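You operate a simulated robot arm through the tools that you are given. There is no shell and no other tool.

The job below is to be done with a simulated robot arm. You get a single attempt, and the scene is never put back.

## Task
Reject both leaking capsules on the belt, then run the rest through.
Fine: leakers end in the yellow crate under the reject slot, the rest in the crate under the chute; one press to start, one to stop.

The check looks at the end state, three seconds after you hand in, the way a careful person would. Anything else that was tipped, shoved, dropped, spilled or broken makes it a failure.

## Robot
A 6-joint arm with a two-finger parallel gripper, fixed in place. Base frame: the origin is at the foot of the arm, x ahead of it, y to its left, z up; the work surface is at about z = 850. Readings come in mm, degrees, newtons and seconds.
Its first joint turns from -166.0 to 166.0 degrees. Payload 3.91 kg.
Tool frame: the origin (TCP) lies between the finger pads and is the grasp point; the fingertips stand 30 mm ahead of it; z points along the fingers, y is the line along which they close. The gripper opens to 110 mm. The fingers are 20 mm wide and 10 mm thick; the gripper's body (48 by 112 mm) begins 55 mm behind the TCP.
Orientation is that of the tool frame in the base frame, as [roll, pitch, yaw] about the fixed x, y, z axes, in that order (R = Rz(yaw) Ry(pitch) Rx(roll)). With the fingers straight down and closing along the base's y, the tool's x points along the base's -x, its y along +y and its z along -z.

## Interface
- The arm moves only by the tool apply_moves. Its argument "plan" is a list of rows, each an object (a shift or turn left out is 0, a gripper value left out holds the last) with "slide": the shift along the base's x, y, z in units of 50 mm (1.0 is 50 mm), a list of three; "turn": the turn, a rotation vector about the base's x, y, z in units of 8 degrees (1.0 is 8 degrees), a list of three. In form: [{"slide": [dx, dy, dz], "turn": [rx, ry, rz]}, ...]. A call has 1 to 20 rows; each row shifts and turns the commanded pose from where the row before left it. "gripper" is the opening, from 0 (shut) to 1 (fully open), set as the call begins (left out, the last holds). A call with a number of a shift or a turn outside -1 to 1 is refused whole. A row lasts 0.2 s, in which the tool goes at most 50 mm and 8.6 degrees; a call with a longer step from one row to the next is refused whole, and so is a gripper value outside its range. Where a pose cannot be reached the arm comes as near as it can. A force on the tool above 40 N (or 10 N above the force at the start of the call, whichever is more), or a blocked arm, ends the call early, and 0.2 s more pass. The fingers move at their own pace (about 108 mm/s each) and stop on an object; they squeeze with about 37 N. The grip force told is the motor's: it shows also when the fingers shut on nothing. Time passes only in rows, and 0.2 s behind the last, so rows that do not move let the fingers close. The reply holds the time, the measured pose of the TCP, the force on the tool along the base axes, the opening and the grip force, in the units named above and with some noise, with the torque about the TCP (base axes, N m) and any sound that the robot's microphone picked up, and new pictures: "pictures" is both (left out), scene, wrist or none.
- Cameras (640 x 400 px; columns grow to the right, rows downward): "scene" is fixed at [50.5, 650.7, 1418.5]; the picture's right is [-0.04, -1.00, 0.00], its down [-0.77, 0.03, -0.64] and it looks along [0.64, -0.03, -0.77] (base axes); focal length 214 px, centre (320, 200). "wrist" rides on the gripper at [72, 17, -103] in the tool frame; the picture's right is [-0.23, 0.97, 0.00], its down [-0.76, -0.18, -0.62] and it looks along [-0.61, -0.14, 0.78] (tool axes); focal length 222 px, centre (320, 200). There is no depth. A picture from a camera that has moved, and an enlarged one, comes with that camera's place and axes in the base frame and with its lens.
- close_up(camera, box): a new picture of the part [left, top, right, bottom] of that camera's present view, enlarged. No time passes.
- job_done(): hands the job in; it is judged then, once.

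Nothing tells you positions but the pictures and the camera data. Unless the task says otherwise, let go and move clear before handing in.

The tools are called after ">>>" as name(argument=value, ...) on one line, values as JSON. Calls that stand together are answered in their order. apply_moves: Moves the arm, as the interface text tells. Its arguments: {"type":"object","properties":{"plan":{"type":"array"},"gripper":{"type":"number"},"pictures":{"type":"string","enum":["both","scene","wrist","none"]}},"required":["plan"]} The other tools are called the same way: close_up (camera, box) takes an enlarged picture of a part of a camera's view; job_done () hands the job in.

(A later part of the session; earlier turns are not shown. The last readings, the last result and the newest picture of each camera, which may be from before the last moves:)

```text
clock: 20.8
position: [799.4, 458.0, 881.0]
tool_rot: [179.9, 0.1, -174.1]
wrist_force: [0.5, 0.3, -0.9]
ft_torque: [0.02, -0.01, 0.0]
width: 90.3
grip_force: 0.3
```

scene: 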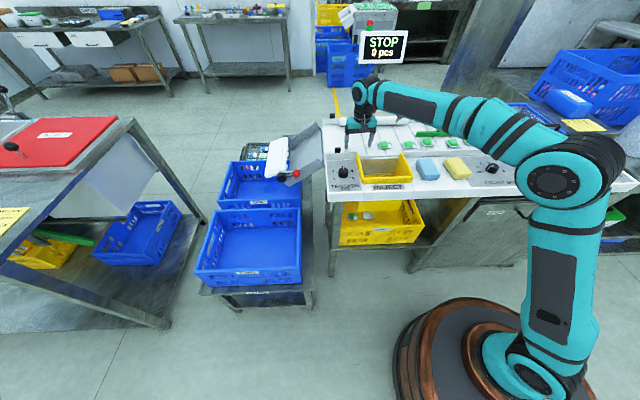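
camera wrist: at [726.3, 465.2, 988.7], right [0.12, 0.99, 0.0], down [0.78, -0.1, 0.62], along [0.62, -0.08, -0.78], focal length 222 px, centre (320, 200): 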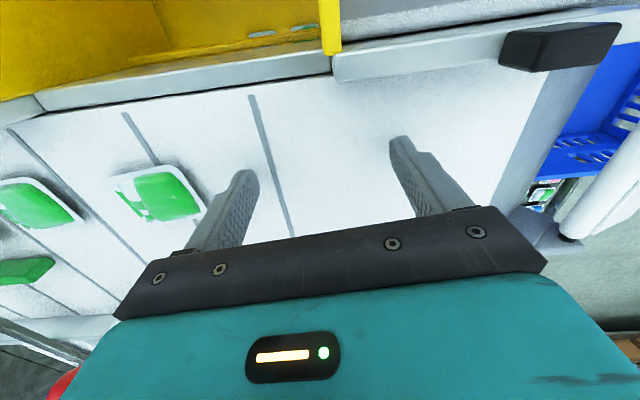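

>>> apply_moves(plan=[{"slide": [0, 0, -0.03]}, {"slide": [0, 0, 0]}], pictures="none")

>>> apply_moves(plan=[{"slide": [0, 0, -0.03]}, {"slide": [0, 0, 0]}], pictures="none")

>>> apply_moves(plan=[{"slide": [0, 0, -0.03]}, {"slide": [0, 0, 0]}], pictures="none")

```text
clock: 21.4
position: [800.2, 457.6, 879.4]
tool_rot: [-180.0, 0.1, -173.9]
wrist_force: [2.2, 0.1, 3.7]
ft_torque: [0.21, 0.0, -0.07]
width: 90.3
grip_force: 0.2
```

```text
clock: 22.0
position: [799.5, 456.6, 879.2]
tool_rot: [180.0, 0.1, -173.9]
wrist_force: [3.3, 1.3, 21.5]
ft_torque: [-1.02, -0.01, 0.19]
width: 89.8
grip_force: 0.0
```

```text
clock: 22.6
position: [800.0, 458.2, 879.8]
tool_rot: [180.0, 0.2, -174.0]
wrist_force: [-5.1, -0.9, 8.9]
ft_torque: [-0.5, 0.17, -0.23]
width: 90.6
grip_force: 0.6
stopped in row 2: the force on the tool passed its limit at 41 N (the readings are from after the stop); the commanded pose is now the measured one
```

The belt surface is at z≈849.5, so the earlier contact really was the lever ball. I'll lift off and look at the wrist to find which part struck it.

>>> apply_moves(plan=[{"slide": [0, 0, 0.5]}, {"slide": [0, 0, 0.5]}, {"slide": [0, 0, 0]}], pictures="none")

>>> close_up(camera="scene", box=[335, 60, 435, 150])

>>> close_up(camera="wrist", box=[0, 60, 320, 400])

```text
clock: 23.4
position: [799.9, 458.5, 928.3]
tool_rot: [180.0, 0.2, -174.0]
wrist_force: [0.0, 0.6, 0.3]
ft_torque: [0.02, 0.01, 0.02]
width: 90.2
grip_force: 0.1
```

```text
4.44 times, centred on (385, 105) of scene
camera zoom: at [50.5, 650.7, 1418.5], right [-0.04, -1.0, 0.0], down [-0.77, 0.03, -0.64], along [0.64, -0.03, -0.77], focal length 953 px, centre (31, 622)
```

zoom: 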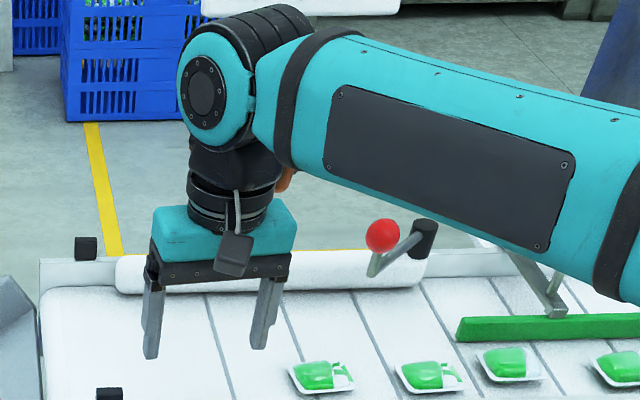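

```text
1.18 times, centred on (160, 230) of wrist
camera zoom: at [725.4, 466.1, 1031.4], right [0.12, 0.99, 0.0], down [0.77, -0.1, 0.63], along [0.62, -0.08, -0.78], focal length 261 px, centre (508, 165)
```

zoom: 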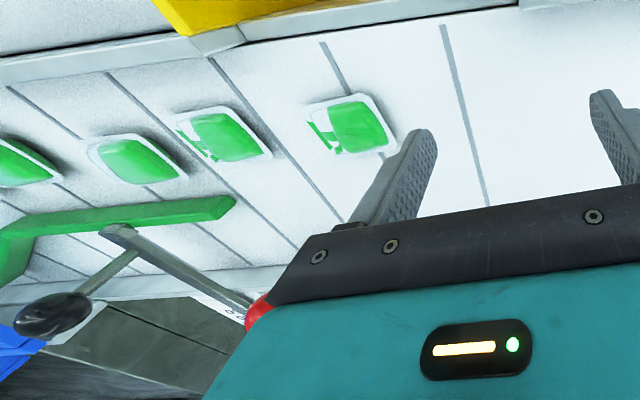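

>>> close_up(camera="scene", box=[355, 65, 415, 125])

```text
6.67 times, centred on (385, 95) of scene
camera zoom: at [50.5, 650.7, 1418.5], right [-0.04, -1.0, 0.0], down [-0.77, 0.03, -0.64], along [0.64, -0.03, -0.77], focal length 1430 px, centre (-113, 900)
```

zoom: 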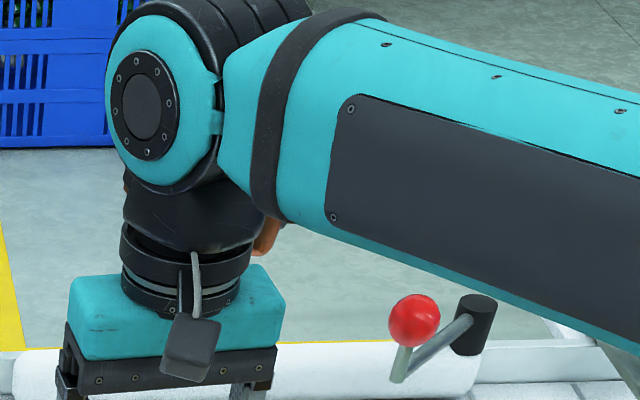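

A copper-coloured cap on the wrist, on the far side, is what touched the ball. Tilting the tool about 12° back toward the robot raises that cap well clear, so I'll approach leaker 1 that way.

>>> apply_moves(plan=[{"slide": [0.08, -0.833, -0.09], "turn": [0.052, -0.497, 0]}, {"slide": [0.08, -0.833, -0.09], "turn": [0.052, -0.497, 0]}, {"slide": [0.08, -0.833, -0.09], "turn": [0.052, -0.497, 0]}, {"slide": [0, 0, 0]}, {"slide": [0, 0, 0]}], pictures="wrist")

>>> close_up(camera="wrist", box=[200, 60, 440, 240])

>>> close_up(camera="scene", box=[350, 75, 430, 155])

```text
clock: 24.6
position: [811.8, 333.2, 914.9]
tool_rot: [180.0, 12.3, -174.0]
wrist_force: [-0.5, 0.0, 0.7]
ft_torque: [0.01, -0.02, 0.02]
width: 90.2
grip_force: 0.0
camera wrist: at [717.2, 339.2, 999.6], right [0.12, 0.99, 0.05], down [0.63, -0.11, 0.77], along [0.77, -0.06, -0.64], focal length 222 px, centre (320, 200)
```

wrist: 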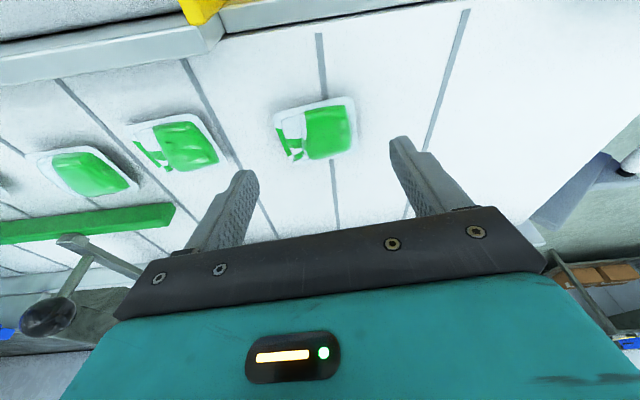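

```text
2.22 times, centred on (320, 150) of wrist
camera zoom: at [717.2, 339.2, 999.6], right [0.12, 0.99, 0.05], down [0.63, -0.11, 0.77], along [0.77, -0.06, -0.64], focal length 494 px, centre (320, 311)
```

zoom: 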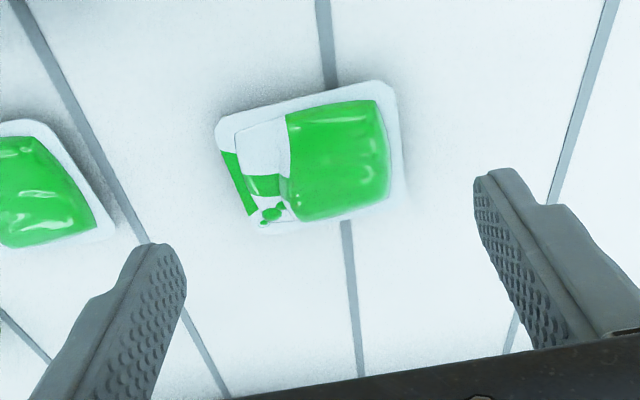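

```text
5.00 times, centred on (390, 115) of scene
camera zoom: at [50.5, 650.7, 1418.5], right [-0.04, -1.0, 0.0], down [-0.77, 0.03, -0.64], along [0.64, -0.03, -0.77], focal length 1072 px, centre (-30, 625)
```

zoom: 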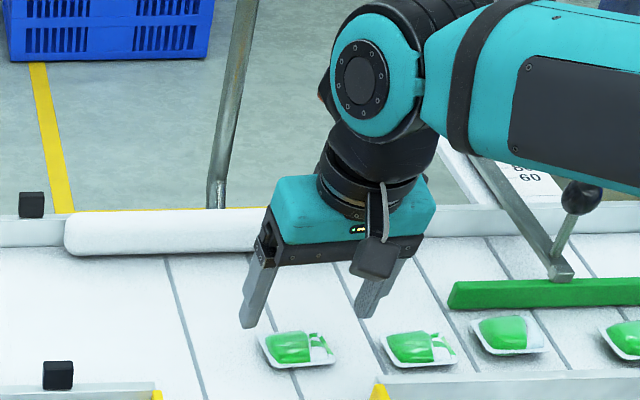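

>>> apply_moves(plan=[{"slide": [0, 0, -0.3]}, {"slide": [0, 0, -0.28]}, {"slide": [0, 0, 0]}], pictures="none")

>>> apply_moves(plan=[{"slide": [0, 0, -0.03]}, {"slide": [0, 0, 0]}], pictures="none")

>>> close_up(camera="wrist", box=[200, 60, 440, 240])

>>> close_up(camera="scene", box=[355, 85, 425, 155])

```text
clock: 25.4
position: [812.5, 332.8, 884.8]
tool_rot: [-180.0, 12.3, -174.0]
wrist_force: [-0.5, -0.3, -1.1]
ft_torque: [0.01, 0.01, -0.04]
width: 90.1
grip_force: 0.0
```

```text
clock: 26.1
position: [811.6, 333.6, 883.9]
tool_rot: [180.0, 12.2, -174.0]
wrist_force: [0.9, 0.0, 0.0]
ft_torque: [0.03, -0.02, -0.01]
width: 90.1
grip_force: 0.0
```

```text
2.22 times, centred on (320, 150) of wrist
camera zoom: at [718.2, 339.3, 969.2], right [0.12, 0.99, 0.05], down [0.63, -0.11, 0.77], along [0.77, -0.06, -0.64], focal length 494 px, centre (320, 311)
```

zoom: 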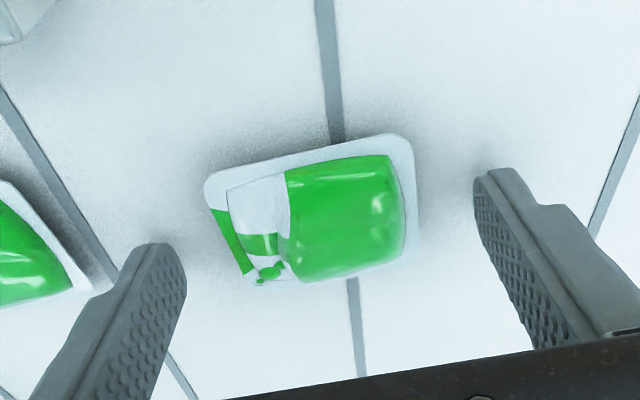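

```text
5.71 times, centred on (390, 120) of scene
camera zoom: at [50.5, 650.7, 1418.5], right [-0.04, -1.0, 0.0], down [-0.77, 0.03, -0.64], along [0.64, -0.03, -0.77], focal length 1226 px, centre (-80, 657)
```

zoom: 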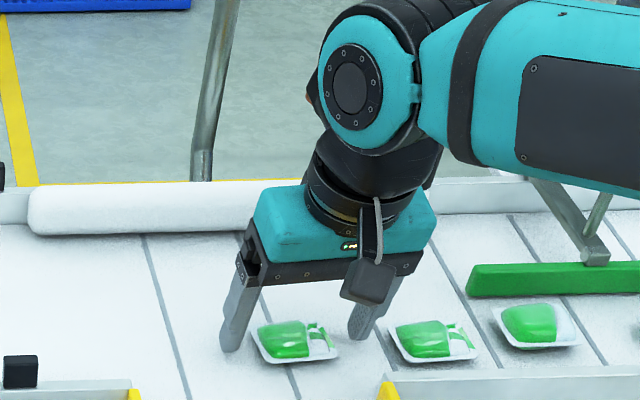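

>>> apply_moves(plan=[{"slide": [0, -0.06, -0.02]}, {"slide": [0, 0, 0]}], gripper=0.62, pictures="none")

>>> close_up(camera="wrist", box=[200, 60, 440, 240])

```text
clock: 26.6
position: [811.8, 330.9, 883.4]
tool_rot: [180.0, 12.1, -174.1]
wrist_force: [-0.5, -0.1, 0.5]
ft_torque: [0.02, -0.01, 0.01]
width: 68.1
grip_force: 0.0
```

```text
2.22 times, centred on (320, 150) of wrist
camera zoom: at [718.2, 336.2, 968.8], right [0.12, 0.99, 0.05], down [0.63, -0.11, 0.77], along [0.77, -0.06, -0.64], focal length 494 px, centre (320, 311)
```

zoom: 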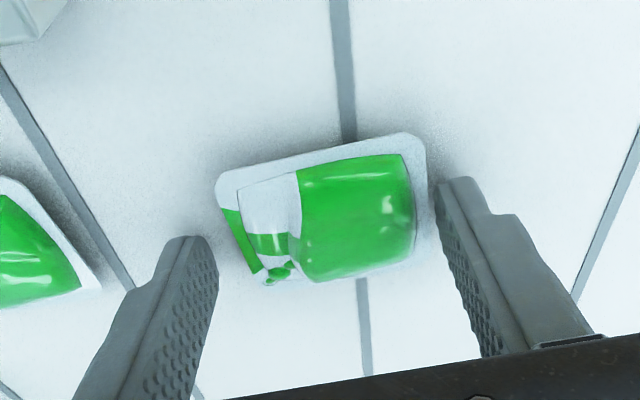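

>>> apply_moves(plan=[{"slide": [0, 0.05, -0.02]}, {"slide": [0, 0, 0]}], pictures="none")

>>> apply_moves(plan=[{"slide": [0, 0, 0]}, {"slide": [0, 0, 0]}, {"slide": [0, 0, 0]}], gripper=0.45, pictures="none")

>>> close_up(camera="wrist", box=[200, 60, 440, 240])

```text
clock: 27.2
position: [812.8, 332.5, 882.3]
tool_rot: [180.0, 12.3, -173.9]
wrist_force: [0.7, -0.1, 0.5]
ft_torque: [0.0, -0.01, -0.04]
width: 68.1
grip_force: 0.1
```

```text
clock: 28.1
position: [812.4, 331.9, 882.2]
tool_rot: [179.9, 12.1, -173.9]
wrist_force: [0.7, -0.4, 0.0]
ft_torque: [-0.02, -0.04, -0.04]
width: 49.9
grip_force: 0.4
```

```text
2.22 times, centred on (320, 150) of wrist
camera zoom: at [717.9, 338.7, 967.7], right [0.12, 0.99, 0.05], down [0.63, -0.11, 0.77], along [0.77, -0.06, -0.64], focal length 494 px, centre (320, 311)
```

zoom: 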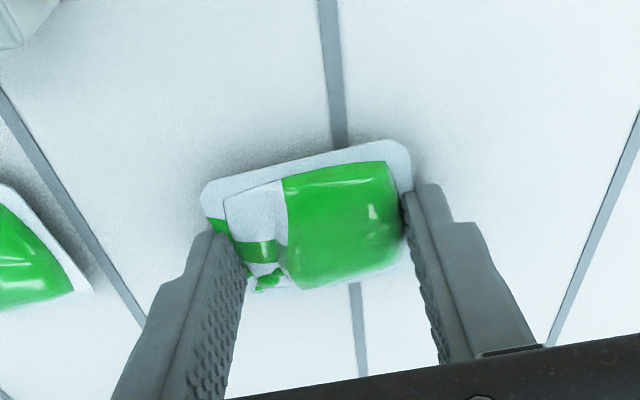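

The fingertips pass just above the thin flange and now sit beside the dome. I'll close further to grip the dome.

>>> apply_moves(plan=[{"slide": [0, 0, 0]}, {"slide": [0, 0, 0]}, {"slide": [0, 0, 0]}], gripper=0.38, pictures="none")

>>> close_up(camera="wrist", box=[200, 60, 440, 240])

```text
clock: 28.9
position: [811.6, 333.3, 881.9]
tool_rot: [180.0, 12.1, -173.9]
wrist_force: [0.4, 0.4, 0.5]
ft_torque: [0.02, 0.02, 0.0]
width: 48.0
grip_force: 37.1
```

```text
2.22 times, centred on (320, 150) of wrist
camera zoom: at [717.9, 338.7, 967.7], right [0.12, 0.99, 0.05], down [0.63, -0.11, 0.77], along [0.77, -0.06, -0.64], focal length 494 px, centre (320, 311)
```

zoom: 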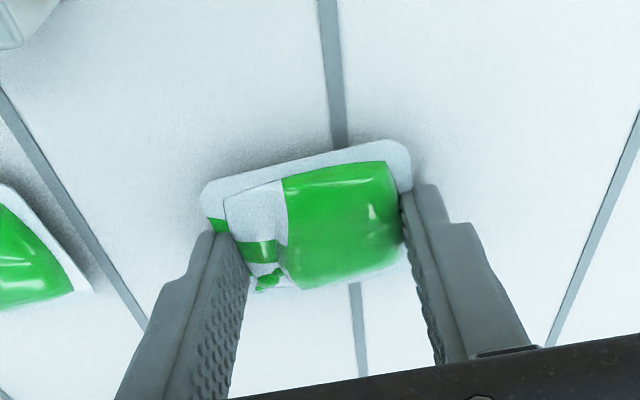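

Leaker 1 is gripped at 48 mm. I'll lift it gently and check that it comes along.

>>> apply_moves(plan=[{"slide": [0, 0, 0.1]}, {"slide": [0, 0, 0.2]}, {"slide": [0, 0, 0.3]}, {"slide": [0, 0, 0]}], pictures="both")

>>> close_up(camera="scene", box=[355, 85, 425, 155])

```text
clock: 29.9
position: [811.5, 332.7, 913.3]
tool_rot: [180.0, 12.2, -174.1]
wrist_force: [0.0, 0.6, -0.1]
ft_torque: [0.01, -0.02, -0.01]
width: 48.2
grip_force: 36.9
camera wrist: at [717.6, 339.2, 998.6], right [0.12, 0.99, 0.05], down [0.63, -0.11, 0.77], along [0.77, -0.06, -0.64], focal length 222 px, centre (320, 200)
```

scene: 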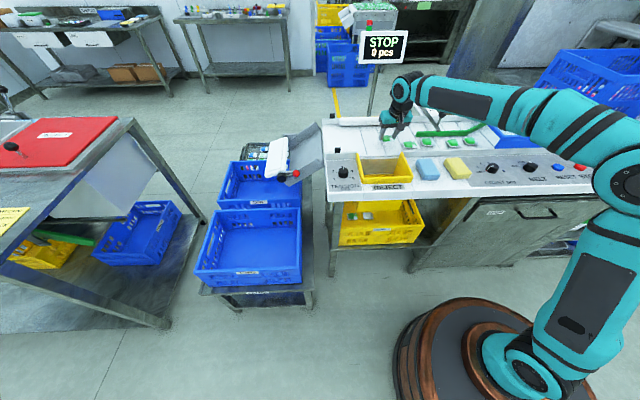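
wrist: 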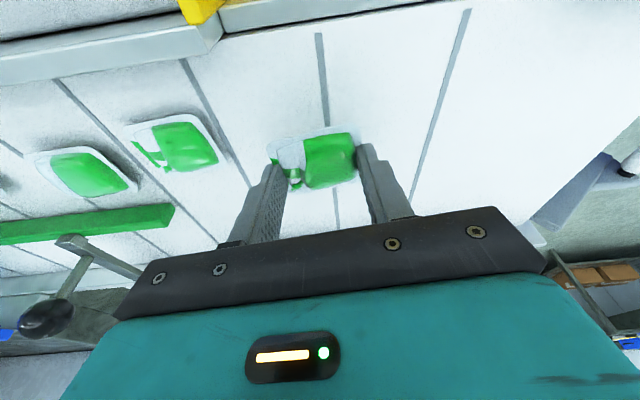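

```text
5.71 times, centred on (390, 120) of scene
camera zoom: at [50.5, 650.7, 1418.5], right [-0.04, -1.0, 0.0], down [-0.77, 0.03, -0.64], along [0.64, -0.03, -0.77], focal length 1226 px, centre (-80, 657)
```

zoom: 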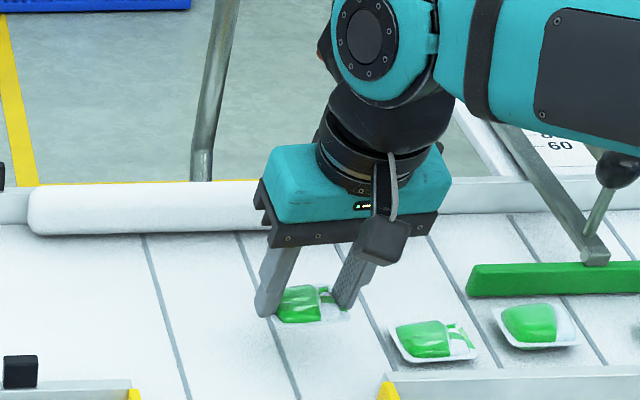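

Leaker 1 is held securely. I'll raise it and carry it over the centre of the reject slot, around (660, 380).

>>> apply_moves(plan=[{"slide": [0, 0, 0.5]}, {"slide": [0, 0, 0.5]}, {"slide": [-0.6, 0.19, 0], "turn": [-0.052, 0.497, 0]}, {"slide": [-0.6, 0.19, 0], "turn": [-0.052, 0.497, 0]}, {"slide": [-0.6, 0.19, 0], "turn": [-0.052, 0.497, 0]}, {"slide": [-0.6, 0.19, 0]}, {"slide": [-0.6, 0.19, 0]}, {"slide": [0, 0, 0]}, {"slide": [0, 0, 0]}], pictures="both")

>>> close_up(camera="scene", box=[330, 100, 450, 200])

>>> close_up(camera="wrist", box=[160, 0, 520, 240])

```text
clock: 31.9
position: [660.3, 379.1, 963.7]
tool_rot: [-180.0, 0.3, -174.1]
wrist_force: [0.4, 0.4, 1.0]
ft_torque: [0.01, 0.0, 0.01]
width: 48.2
grip_force: 37.1
camera wrist: at [586.6, 388.2, 1065.9], right [0.12, 0.99, 0.0], down [0.77, -0.1, 0.63], along [0.62, -0.08, -0.78], focal length 222 px, centre (320, 200)
```

scene: 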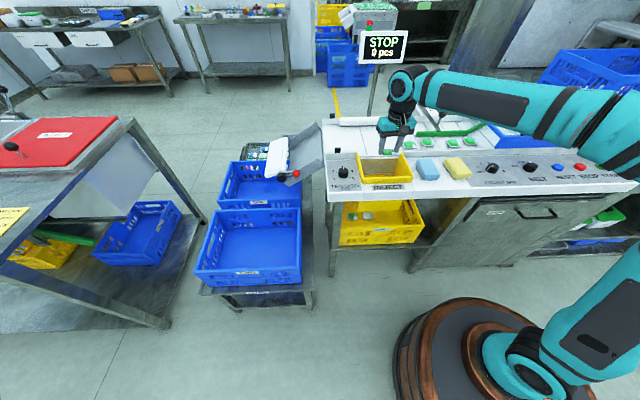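
wrist: 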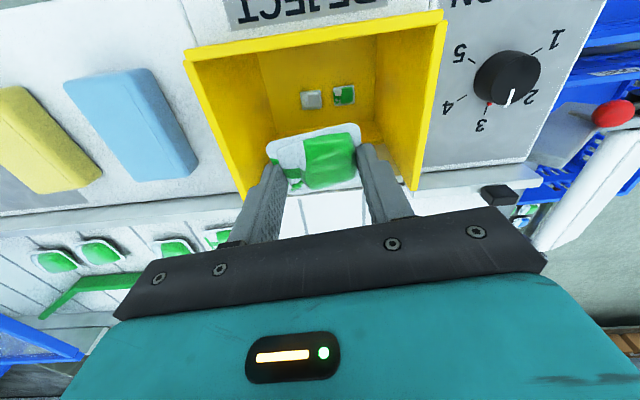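

```text
4.00 times, centred on (390, 150) of scene
camera zoom: at [50.5, 650.7, 1418.5], right [-0.04, -1.0, 0.0], down [-0.77, 0.03, -0.64], along [0.64, -0.03, -0.77], focal length 858 px, centre (40, 400)
```

zoom: 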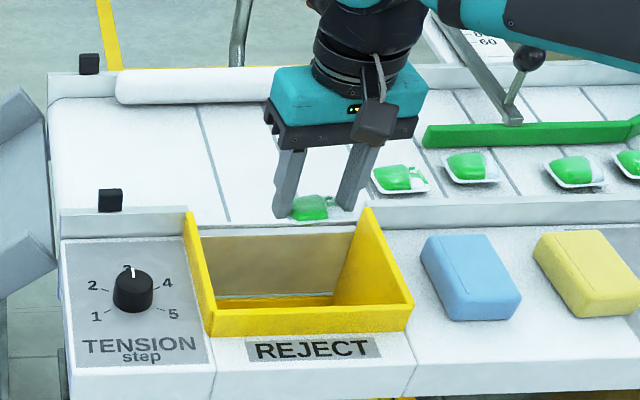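

```text
1.67 times, centred on (340, 120) of wrist
camera zoom: at [586.6, 388.2, 1065.9], right [0.12, 0.99, 0.0], down [0.77, -0.1, 0.63], along [0.62, -0.08, -0.78], focal length 370 px, centre (287, 333)
```

zoom: 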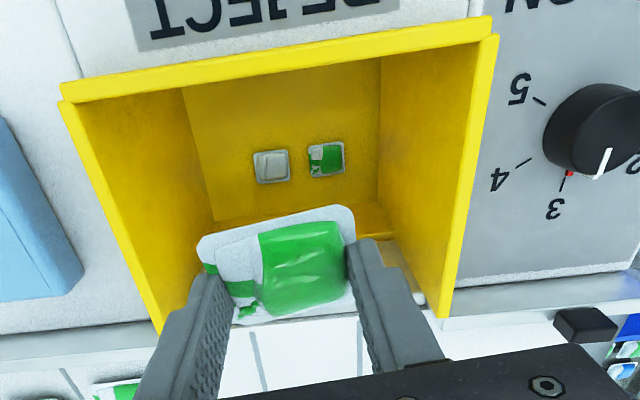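

The slot is a straight open shaft over the yellow crate. I'll lower the leaker into it and release.

>>> apply_moves(plan=[{"slide": [0, 0, -0.8]}, {"slide": [0, 0, -0.8]}, {"slide": [0, 0, -0.6]}, {"slide": [0, 0, 0]}, {"slide": [0, 0, 0]}], pictures="none")

>>> apply_moves(plan=[{"slide": [0, 0, 0]}, {"slide": [0, 0, 0]}, {"slide": [0, 0, 0]}, {"slide": [0, 0, 0.6]}, {"slide": [0, 0, 0.8]}, {"slide": [0, 0, 0.8]}, {"slide": [0, 0, 0]}], gripper=0.75, pictures="both")

>>> close_up(camera="wrist", box=[160, 0, 520, 240])

>>> close_up(camera="scene", box=[320, 100, 440, 260])

```text
clock: 33.0
position: [662.0, 380.3, 852.9]
tool_rot: [179.9, 0.2, -174.0]
wrist_force: [-0.3, 1.2, -0.5]
ft_torque: [-0.01, 0.03, 0.01]
width: 48.3
grip_force: 37.3
```

```text
clock: 34.6
position: [661.2, 379.4, 963.3]
tool_rot: [180.0, 0.2, -174.0]
wrist_force: [-0.4, 0.4, 0.2]
ft_torque: [0.01, 0.02, -0.02]
width: 82.4
grip_force: 0.1
camera wrist: at [587.3, 388.0, 1065.8], right [0.12, 0.99, 0.0], down [0.77, -0.1, 0.63], along [0.62, -0.08, -0.78], focal length 222 px, centre (320, 200)
```

scene: 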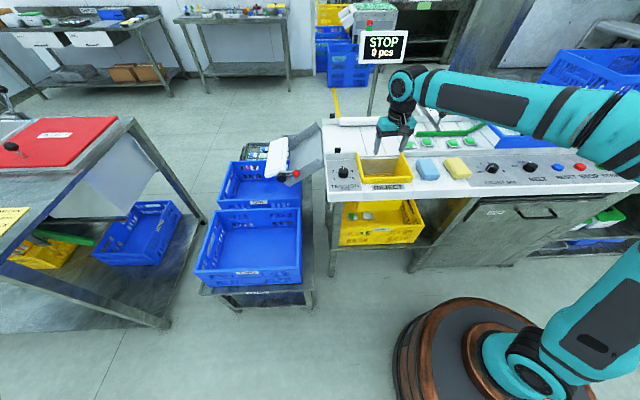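
wrist: 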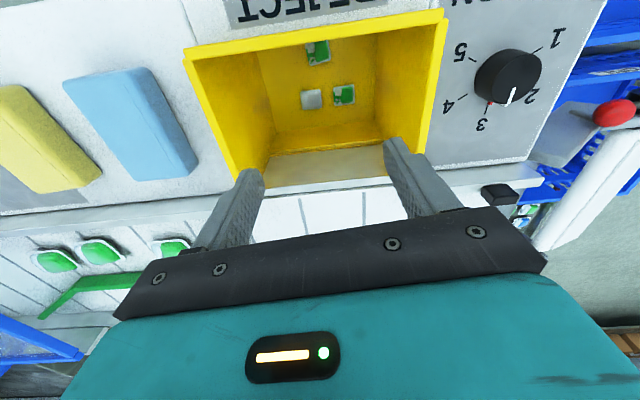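

```text
1.67 times, centred on (340, 120) of wrist
camera zoom: at [587.3, 388.0, 1065.8], right [0.12, 0.99, 0.0], down [0.77, -0.1, 0.63], along [0.62, -0.08, -0.78], focal length 370 px, centre (287, 333)
```

zoom: 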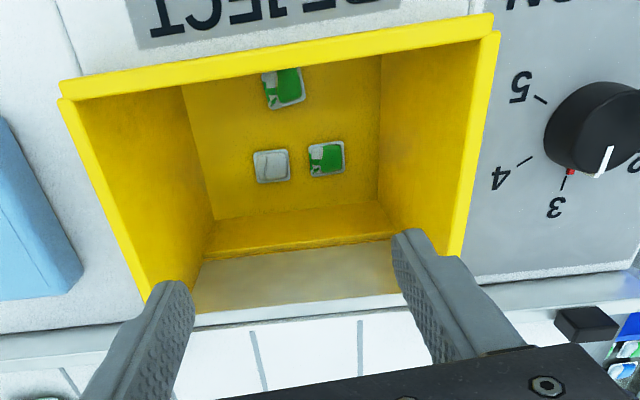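

```text
2.50 times, centred on (380, 180) of scene
camera zoom: at [50.5, 650.7, 1418.5], right [-0.04, -1.0, 0.0], down [-0.77, 0.03, -0.64], along [0.64, -0.03, -0.77], focal length 536 px, centre (170, 250)
```

zoom: 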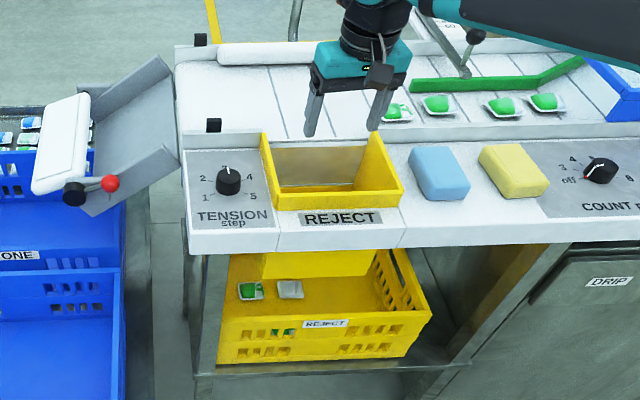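

Leaker 1 is in the yellow crate. Now I'll move over leaker 2, near (810, 228), and measure it before descending.

>>> apply_moves(plan=[{"slide": [0.576, -0.588, 0]}, {"slide": [0.576, -0.588, 0]}, {"slide": [0.576, -0.588, -0.1], "turn": [0.052, -0.497, 0]}, {"slide": [0.576, -0.588, -0.2], "turn": [0.052, -0.497, 0]}, {"slide": [0.576, -0.588, -0.3], "turn": [0.052, -0.497, 0]}, {"slide": [0, 0, 0]}, {"slide": [0, 0, 0]}], gripper=0.7, pictures="both")

>>> close_up(camera="wrist", box=[200, 40, 440, 240])

>>> close_up(camera="scene", box=[360, 85, 440, 155])

```text
clock: 36.2
position: [803.8, 233.7, 933.7]
tool_rot: [-180.0, 12.2, -174.0]
wrist_force: [-0.3, -1.0, 0.1]
ft_torque: [0.02, 0.0, 0.02]
width: 77.1
grip_force: 0.1
camera wrist: at [710.6, 240.0, 1018.6], right [0.12, 0.99, 0.05], down [0.63, -0.11, 0.77], along [0.77, -0.06, -0.64], focal length 222 px, centre (320, 200)
```

scene: 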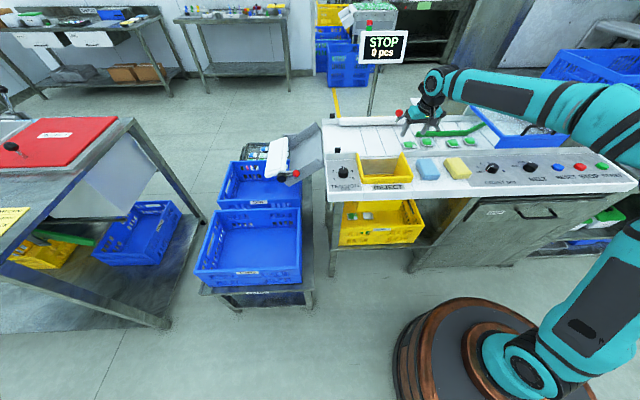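
wrist: 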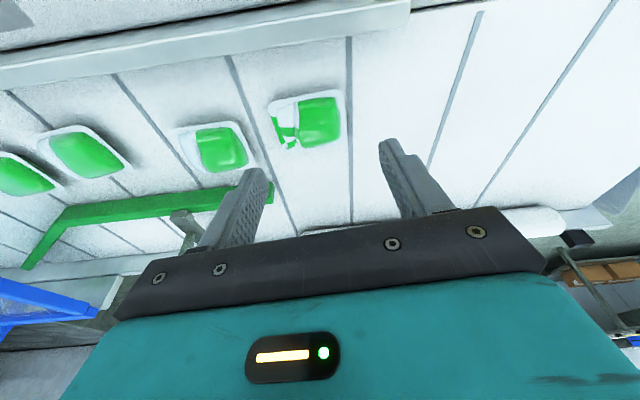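

```text
2.00 times, centred on (320, 140) of wrist
camera zoom: at [710.6, 240.0, 1018.6], right [0.12, 0.99, 0.05], down [0.63, -0.11, 0.77], along [0.77, -0.06, -0.64], focal length 444 px, centre (320, 320)
```

zoom: 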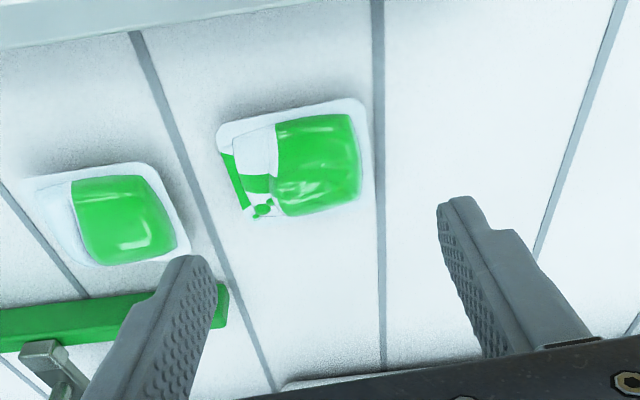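

```text
5.71 times, centred on (400, 120) of scene
camera zoom: at [50.5, 650.7, 1418.5], right [-0.04, -1.0, 0.0], down [-0.77, 0.03, -0.64], along [0.64, -0.03, -0.77], focal length 1226 px, centre (-137, 657)
```

zoom: 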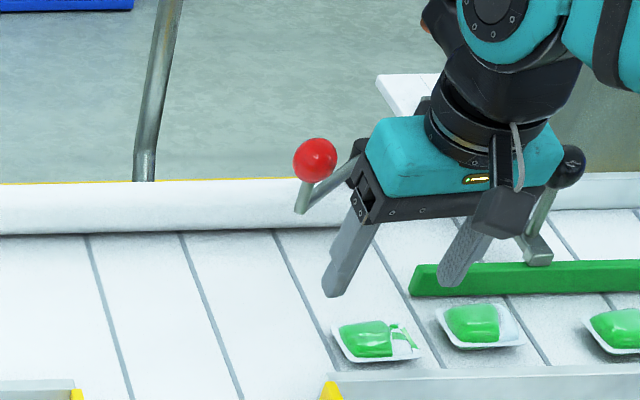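

Leaker 2 centres at about (808, 229) and is aligned with the tool. I'll descend with the fingers at 70 mm, which keeps clear of capsule 3.

>>> apply_moves(plan=[{"slide": [0.054, -0.094, -0.4]}, {"slide": [0, 0, -0.4]}, {"slide": [0, 0, 0]}, {"slide": [0, 0, 0]}], gripper=0.64, pictures="none")

>>> close_up(camera="wrist", box=[200, 60, 440, 240])

>>> close_up(camera="scene", box=[370, 95, 430, 155])

```text
clock: 37.2
position: [807.4, 229.5, 893.2]
tool_rot: [180.0, 12.2, -174.0]
wrist_force: [0.4, -0.3, 0.1]
ft_torque: [0.03, -0.01, 0.01]
width: 70.4
grip_force: 0.1
```

```text
2.22 times, centred on (320, 150) of wrist
camera zoom: at [713.3, 234.8, 978.9], right [0.12, 0.99, 0.05], down [0.63, -0.11, 0.77], along [0.77, -0.06, -0.64], focal length 494 px, centre (320, 311)
```

zoom: 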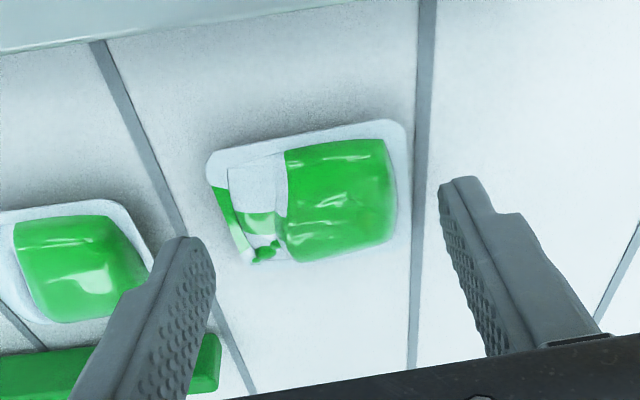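

```text
6.67 times, centred on (400, 125) of scene
camera zoom: at [50.5, 650.7, 1418.5], right [-0.04, -1.0, 0.0], down [-0.77, 0.03, -0.64], along [0.64, -0.03, -0.77], focal length 1430 px, centre (-213, 700)
```

zoom: 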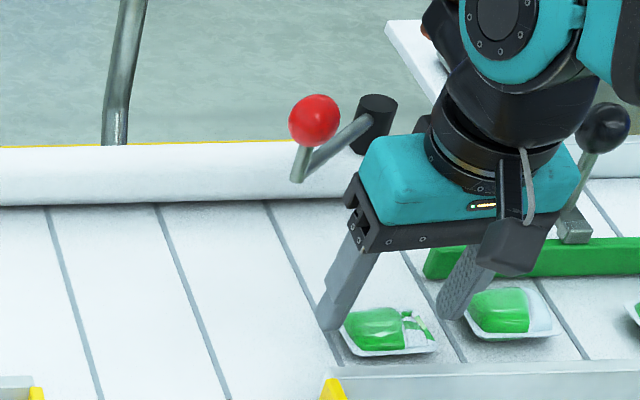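

>>> apply_moves(plan=[{"slide": [0, -0.01, -0.1]}, {"slide": [0, 0, -0.09]}, {"slide": [0, 0, -0.03]}, {"slide": [0, 0, 0]}], pictures="none")

>>> close_up(camera="wrist", box=[200, 60, 440, 240])

>>> close_up(camera="scene", box=[370, 95, 430, 155])

```text
clock: 38.2
position: [808.2, 228.9, 881.5]
tool_rot: [180.0, 12.2, -174.1]
wrist_force: [-0.7, -0.4, -0.5]
ft_torque: [-0.01, 0.01, 0.03]
width: 70.0
grip_force: 0.0
```

```text
2.22 times, centred on (320, 150) of wrist
camera zoom: at [714.1, 234.2, 967.1], right [0.12, 0.99, 0.05], down [0.63, -0.11, 0.77], along [0.77, -0.06, -0.64], focal length 494 px, centre (320, 311)
```

zoom: 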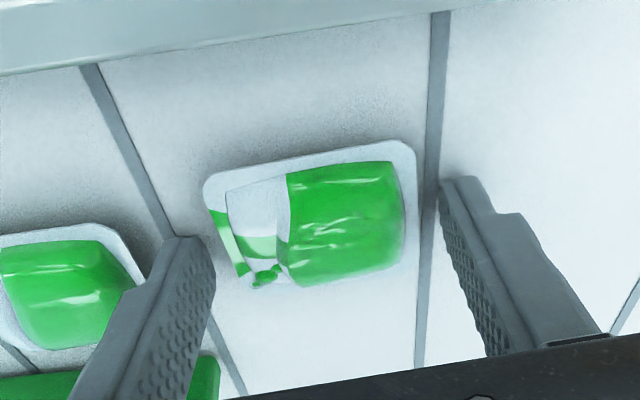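

```text
6.67 times, centred on (400, 125) of scene
camera zoom: at [50.5, 650.7, 1418.5], right [-0.04, -1.0, 0.0], down [-0.77, 0.03, -0.64], along [0.64, -0.03, -0.77], focal length 1430 px, centre (-213, 700)
```

zoom: 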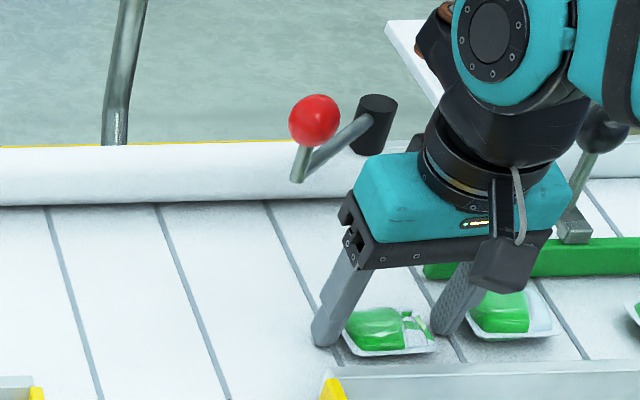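

>>> apply_moves(plan=[{"slide": [0, 0, 0]}, {"slide": [0, 0, 0]}], gripper=0.46, pictures="none")

>>> apply_moves(plan=[{"slide": [0, 0, 0]}, {"slide": [0, 0, 0]}, {"slide": [0, 0, 0]}], gripper=0.38, pictures="none")

>>> close_up(camera="wrist", box=[200, 60, 440, 240])

```text
clock: 38.9
position: [808.2, 227.5, 882.8]
tool_rot: [-180.0, 12.2, -174.0]
wrist_force: [-0.4, 0.2, 0.3]
ft_torque: [0.0, 0.0, 0.01]
width: 50.4
grip_force: 0.1
```

```text
clock: 39.6
position: [807.8, 228.6, 882.2]
tool_rot: [180.0, 12.3, -174.0]
wrist_force: [-1.0, -0.1, 0.5]
ft_torque: [-0.01, 0.03, 0.0]
width: 48.1
grip_force: 36.9
```

```text
2.22 times, centred on (320, 150) of wrist
camera zoom: at [714.0, 234.2, 967.2], right [0.12, 0.99, 0.05], down [0.63, -0.11, 0.77], along [0.77, -0.06, -0.64], focal length 494 px, centre (320, 311)
```

zoom: 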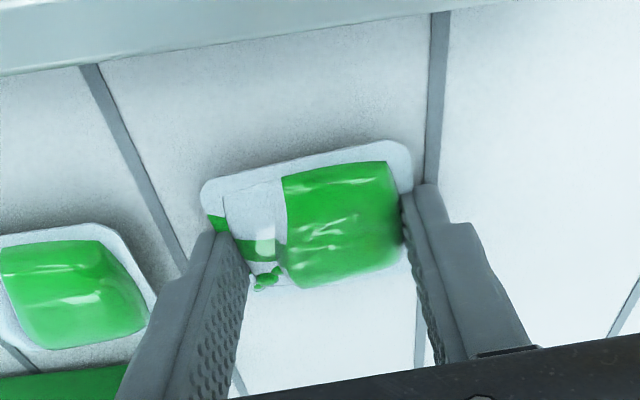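

>>> apply_moves(plan=[{"slide": [0, 0, 0.1]}, {"slide": [0, 0, 0.3]}, {"slide": [0, 0, 0.5]}, {"slide": [0, 0, 0.7]}, {"slide": [-0.584, 0.604, 0]}, {"slide": [-0.584, 0.604, 0], "turn": [-0.052, 0.497, 0]}, {"slide": [-0.584, 0.604, 0], "turn": [-0.052, 0.497, 0]}, {"slide": [-0.584, 0.604, 0], "turn": [-0.052, 0.497, 0]}, {"slide": [-0.584, 0.604, 0]}, {"slide": [0, 0, 0]}, {"slide": [0, 0, 0]}], pictures="both")

>>> close_up(camera="wrist", box=[160, 0, 520, 240])

```text
clock: 42.0
position: [661.9, 376.9, 960.6]
tool_rot: [-180.0, 0.1, -174.0]
wrist_force: [-0.2, -0.2, -0.1]
ft_torque: [-0.01, -0.02, 0.0]
width: 48.5
grip_force: 37.2
camera wrist: at [587.9, 385.4, 1064.7], right [0.12, 0.99, 0.0], down [0.77, -0.1, 0.63], along [0.62, -0.08, -0.78], focal length 222 px, centre (320, 200)
```

scene: 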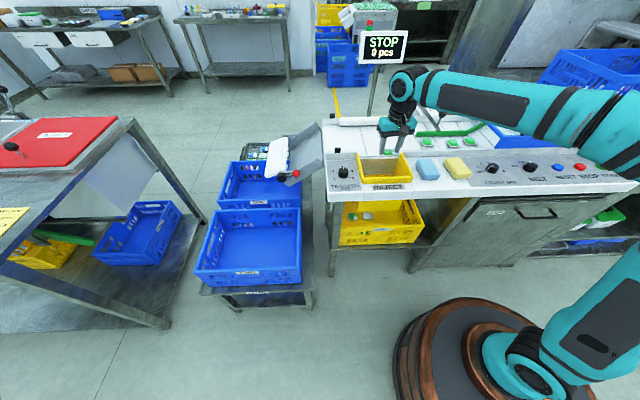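
wrist: 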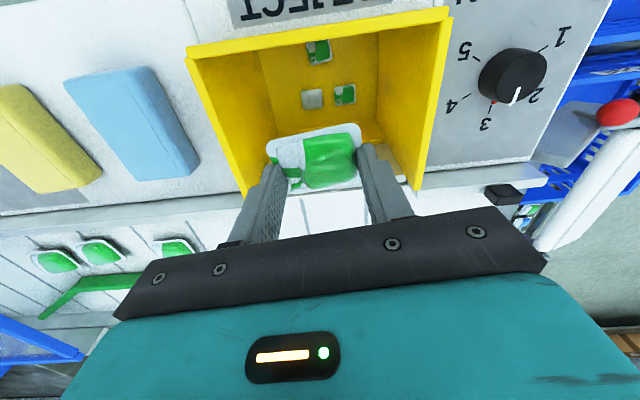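

```text
1.67 times, centred on (340, 120) of wrist
camera zoom: at [587.9, 385.4, 1064.7], right [0.12, 0.99, 0.0], down [0.77, -0.1, 0.63], along [0.62, -0.08, -0.78], focal length 370 px, centre (287, 333)
```

zoom: 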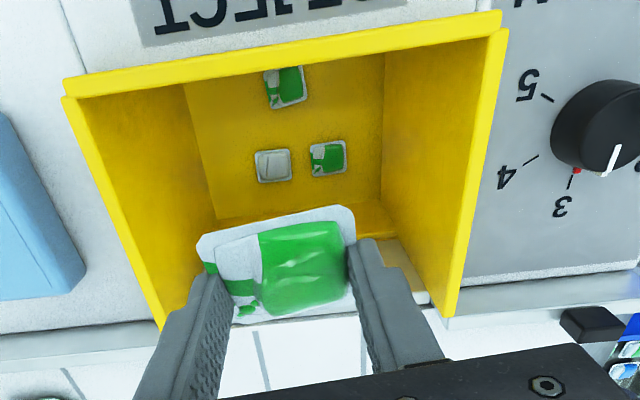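

>>> apply_moves(plan=[{"slide": [0.2, 0.16, -0.6]}, {"slide": [0, 0, -0.8]}, {"slide": [0, 0, -0.75]}, {"slide": [0, 0, 0]}, {"slide": [0, 0, 0]}], pictures="none")

>>> apply_moves(plan=[{"slide": [0, 0, 0]}, {"slide": [0, 0, 0]}, {"slide": [0, 0, 0]}, {"slide": [0, 0, 0.6]}, {"slide": [0, 0, 0.8]}, {"slide": [0, 0, 0.8]}, {"slide": [0, 0, 0]}], gripper=0.75, pictures="both")

>>> close_up(camera="wrist", box=[160, 0, 520, 240])

>>> close_up(camera="scene", box=[320, 100, 480, 260])

```text
clock: 43.2
position: [672.9, 386.1, 855.4]
tool_rot: [180.0, 0.2, -173.9]
wrist_force: [-0.2, -0.1, 0.1]
ft_torque: [0.02, 0.01, 0.01]
width: 48.3
grip_force: 37.3
```

```text
clock: 44.9
position: [673.3, 385.8, 963.4]
tool_rot: [180.0, 0.3, -174.0]
wrist_force: [-0.1, 0.0, 0.3]
ft_torque: [-0.02, 0.04, 0.01]
width: 82.4
grip_force: 0.1
camera wrist: at [599.2, 394.4, 1066.5], right [0.12, 0.99, 0.0], down [0.77, -0.1, 0.63], along [0.62, -0.08, -0.78], focal length 222 px, centre (320, 200)
```

scene: 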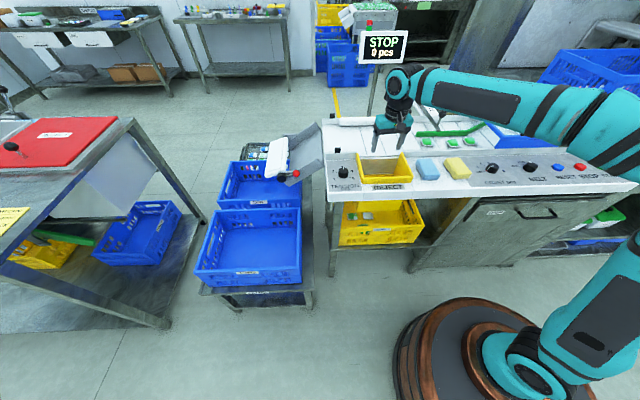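
wrist: 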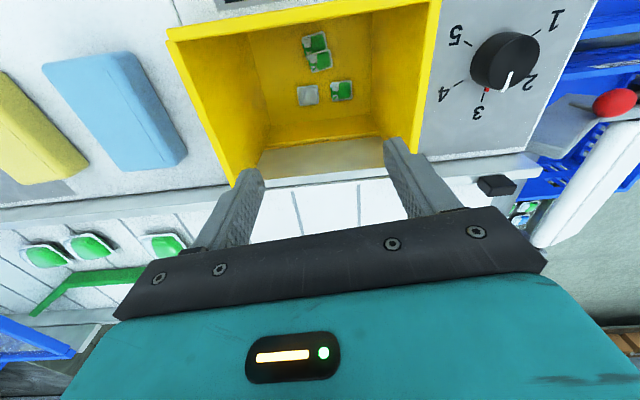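

```text
1.67 times, centred on (340, 120) of wrist
camera zoom: at [599.2, 394.4, 1066.5], right [0.12, 0.99, 0.0], down [0.77, -0.1, 0.63], along [0.62, -0.08, -0.78], focal length 370 px, centre (287, 333)
```

zoom: 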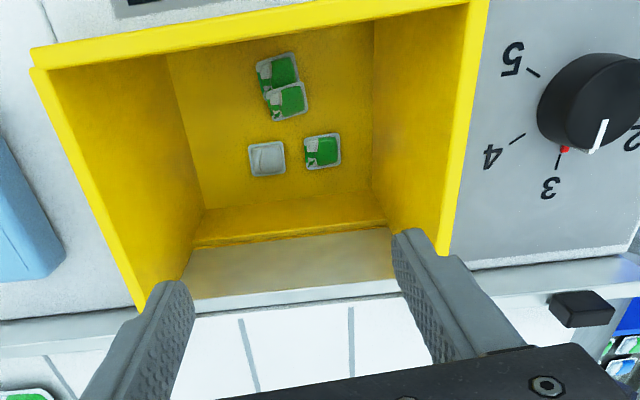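

```text
2.50 times, centred on (400, 180) of scene
camera zoom: at [50.5, 650.7, 1418.5], right [-0.04, -1.0, 0.0], down [-0.77, 0.03, -0.64], along [0.64, -0.03, -0.77], focal length 536 px, centre (120, 250)
```

zoom: 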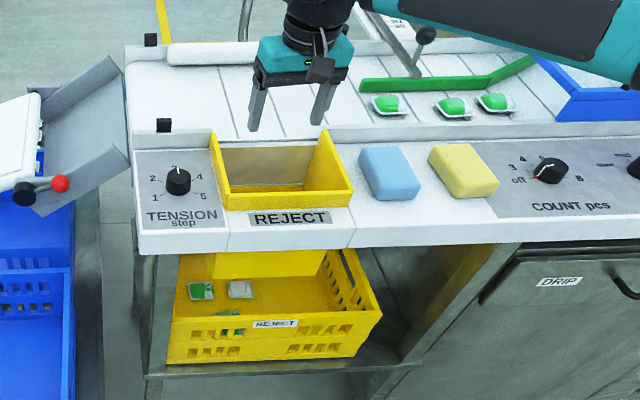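

Both leakers are in the reject crate and three sound capsules remain on the belt. Next I'll close the fingers and move over START, near (638, -467).

>>> apply_moves(plan=[{"slide": [-0.04, -0.94, 0.1], "turn": [0, 0, -0.25]}, {"slide": [-0.04, -0.94, 0.1], "turn": [0, 0, -0.25]}, {"slide": [-0.04, -0.94, 0.1], "turn": [0, 0, -0.25]}, {"slide": [-0.04, -0.94, 0]}, {"slide": [-0.04, -0.94, 0]}, {"slide": [-0.04, -0.94, 0]}, {"slide": [-0.04, -0.94, 0]}, {"slide": [-0.04, -0.94, 0]}, {"slide": [-0.04, -0.94, 0]}, {"slide": [-0.04, -0.94, 0]}, {"slide": [-0.04, -0.94, 0]}, {"slide": [-0.04, -0.94, 0]}, {"slide": [-0.04, -0.94, 0]}, {"slide": [-0.04, -0.94, 0]}, {"slide": [-0.04, -0.94, 0]}, {"slide": [-0.04, -0.94, 0]}, {"slide": [-0.04, -0.94, 0]}, {"slide": [-0.04, -0.94, 0]}, {"slide": [0, 0, 0]}, {"slide": [0, 0, 0]}], gripper=0.0, pictures="both")

>>> close_up(camera="scene", box=[500, 120, 640, 220])

>>> close_up(camera="wrist", box=[200, 40, 440, 240])

```text
clock: 49.0
position: [638.8, -461.6, 979.0]
tool_rot: [179.9, 0.2, 180.0]
wrist_force: [-0.2, 0.1, 0.2]
ft_torque: [-0.03, 0.0, -0.02]
width: 0.4
grip_force: 36.4
camera wrist: at [565.8, -444.9, 1081.2], right [0.23, 0.97, 0.0], down [0.76, -0.18, 0.63], along [0.61, -0.14, -0.78], focal length 222 px, centre (320, 200)
```

scene: 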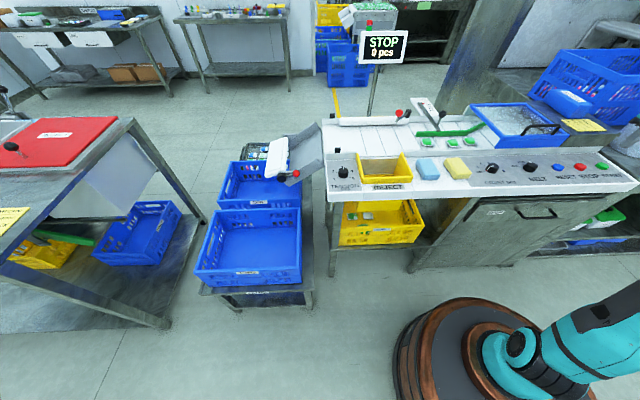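
wrist: 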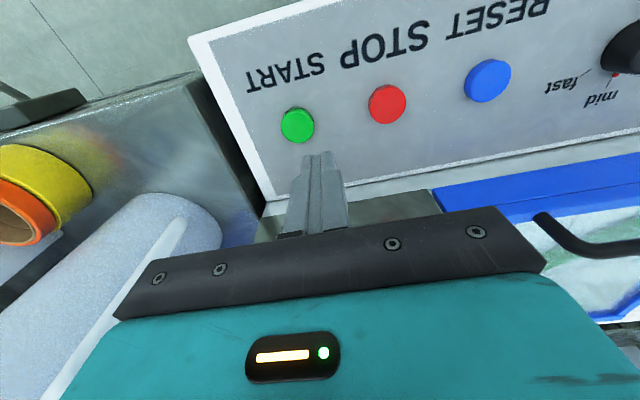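

```text
4.00 times, centred on (570, 170) of scene
camera zoom: at [50.5, 650.7, 1418.5], right [-0.04, -1.0, 0.0], down [-0.77, 0.03, -0.64], along [0.64, -0.03, -0.77], focal length 858 px, centre (-680, 320)
```

zoom: 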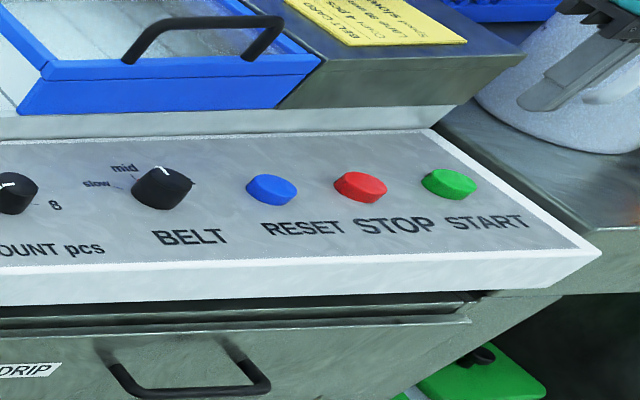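

```text
2.00 times, centred on (320, 140) of wrist
camera zoom: at [565.8, -444.9, 1081.2], right [0.23, 0.97, 0.0], down [0.76, -0.18, 0.63], along [0.61, -0.14, -0.78], focal length 444 px, centre (320, 320)
```

zoom: 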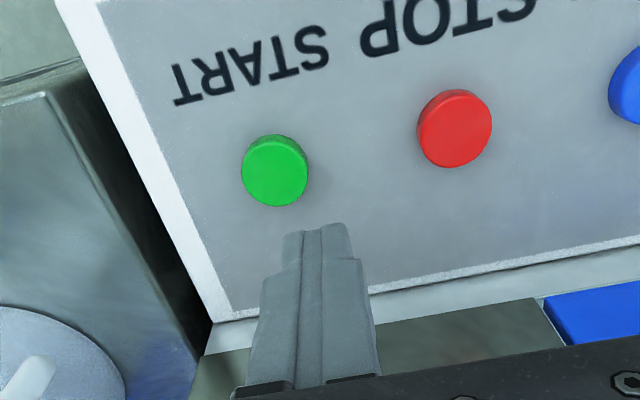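

The closer view refines the buttons: START near (642, -486) and STOP near (641, -395), with tops at z≈855. I'll hover just above START and verify before pressing.

>>> apply_moves(plan=[{"slide": [0.06, -0.49, -0.3]}, {"slide": [0, 0, -0.6]}, {"slide": [0, 0, -0.5]}, {"slide": [0, 0, 0]}, {"slide": [0, 0, 0]}], pictures="both")

>>> close_up(camera="wrist", box=[200, 80, 440, 240])

>>> close_up(camera="scene", box=[540, 110, 640, 200])

```text
clock: 50.2
position: [640.3, -484.2, 908.6]
tool_rot: [-180.0, 0.2, 180.0]
wrist_force: [0.4, 0.1, 0.4]
ft_torque: [-0.02, 0.0, 0.01]
width: 0.0
grip_force: 36.5
camera wrist: at [568.0, -467.6, 1011.2], right [0.23, 0.97, 0.0], down [0.76, -0.18, 0.63], along [0.61, -0.14, -0.78], focal length 222 px, centre (320, 200)
```

scene: 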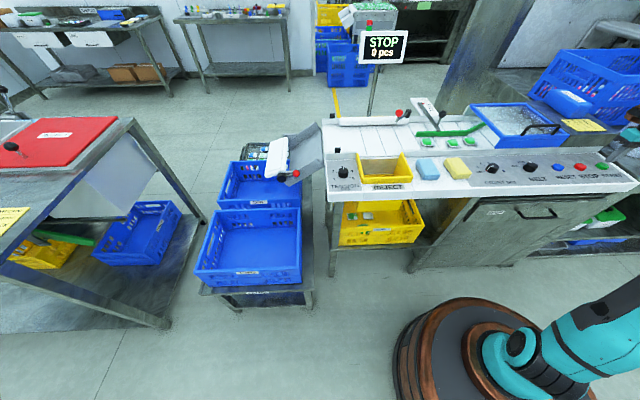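
wrist: 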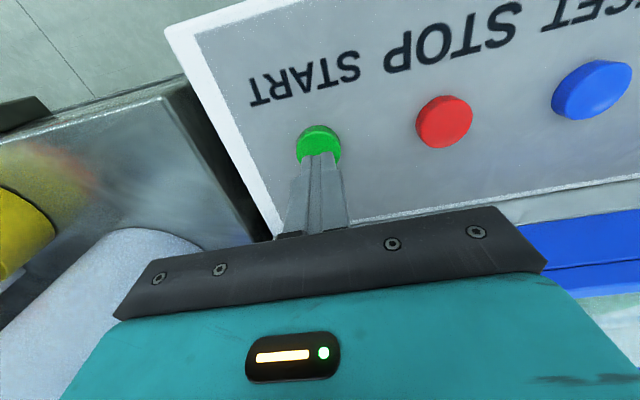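

```text
2.50 times, centred on (320, 160) of wrist
camera zoom: at [568.0, -467.6, 1011.2], right [0.23, 0.97, 0.0], down [0.76, -0.18, 0.63], along [0.61, -0.14, -0.78], focal length 555 px, centre (320, 300)
```

zoom: 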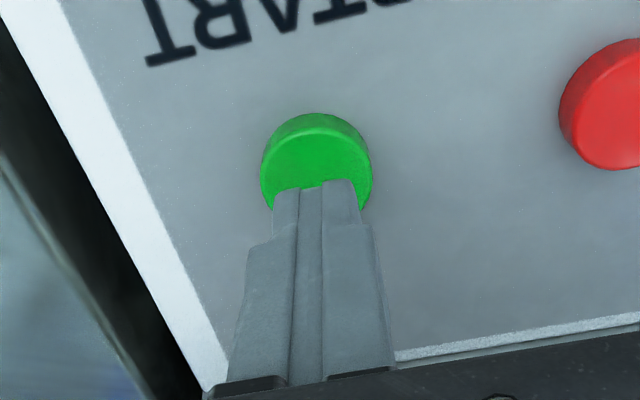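

```text
4.44 times, centred on (590, 155) of scene
camera zoom: at [50.5, 650.7, 1418.5], right [-0.04, -1.0, 0.0], down [-0.77, 0.03, -0.64], along [0.64, -0.03, -0.77], focal length 953 px, centre (-880, 400)
```

zoom: 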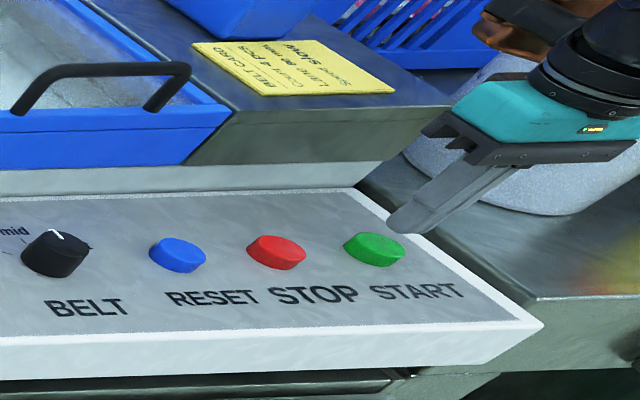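

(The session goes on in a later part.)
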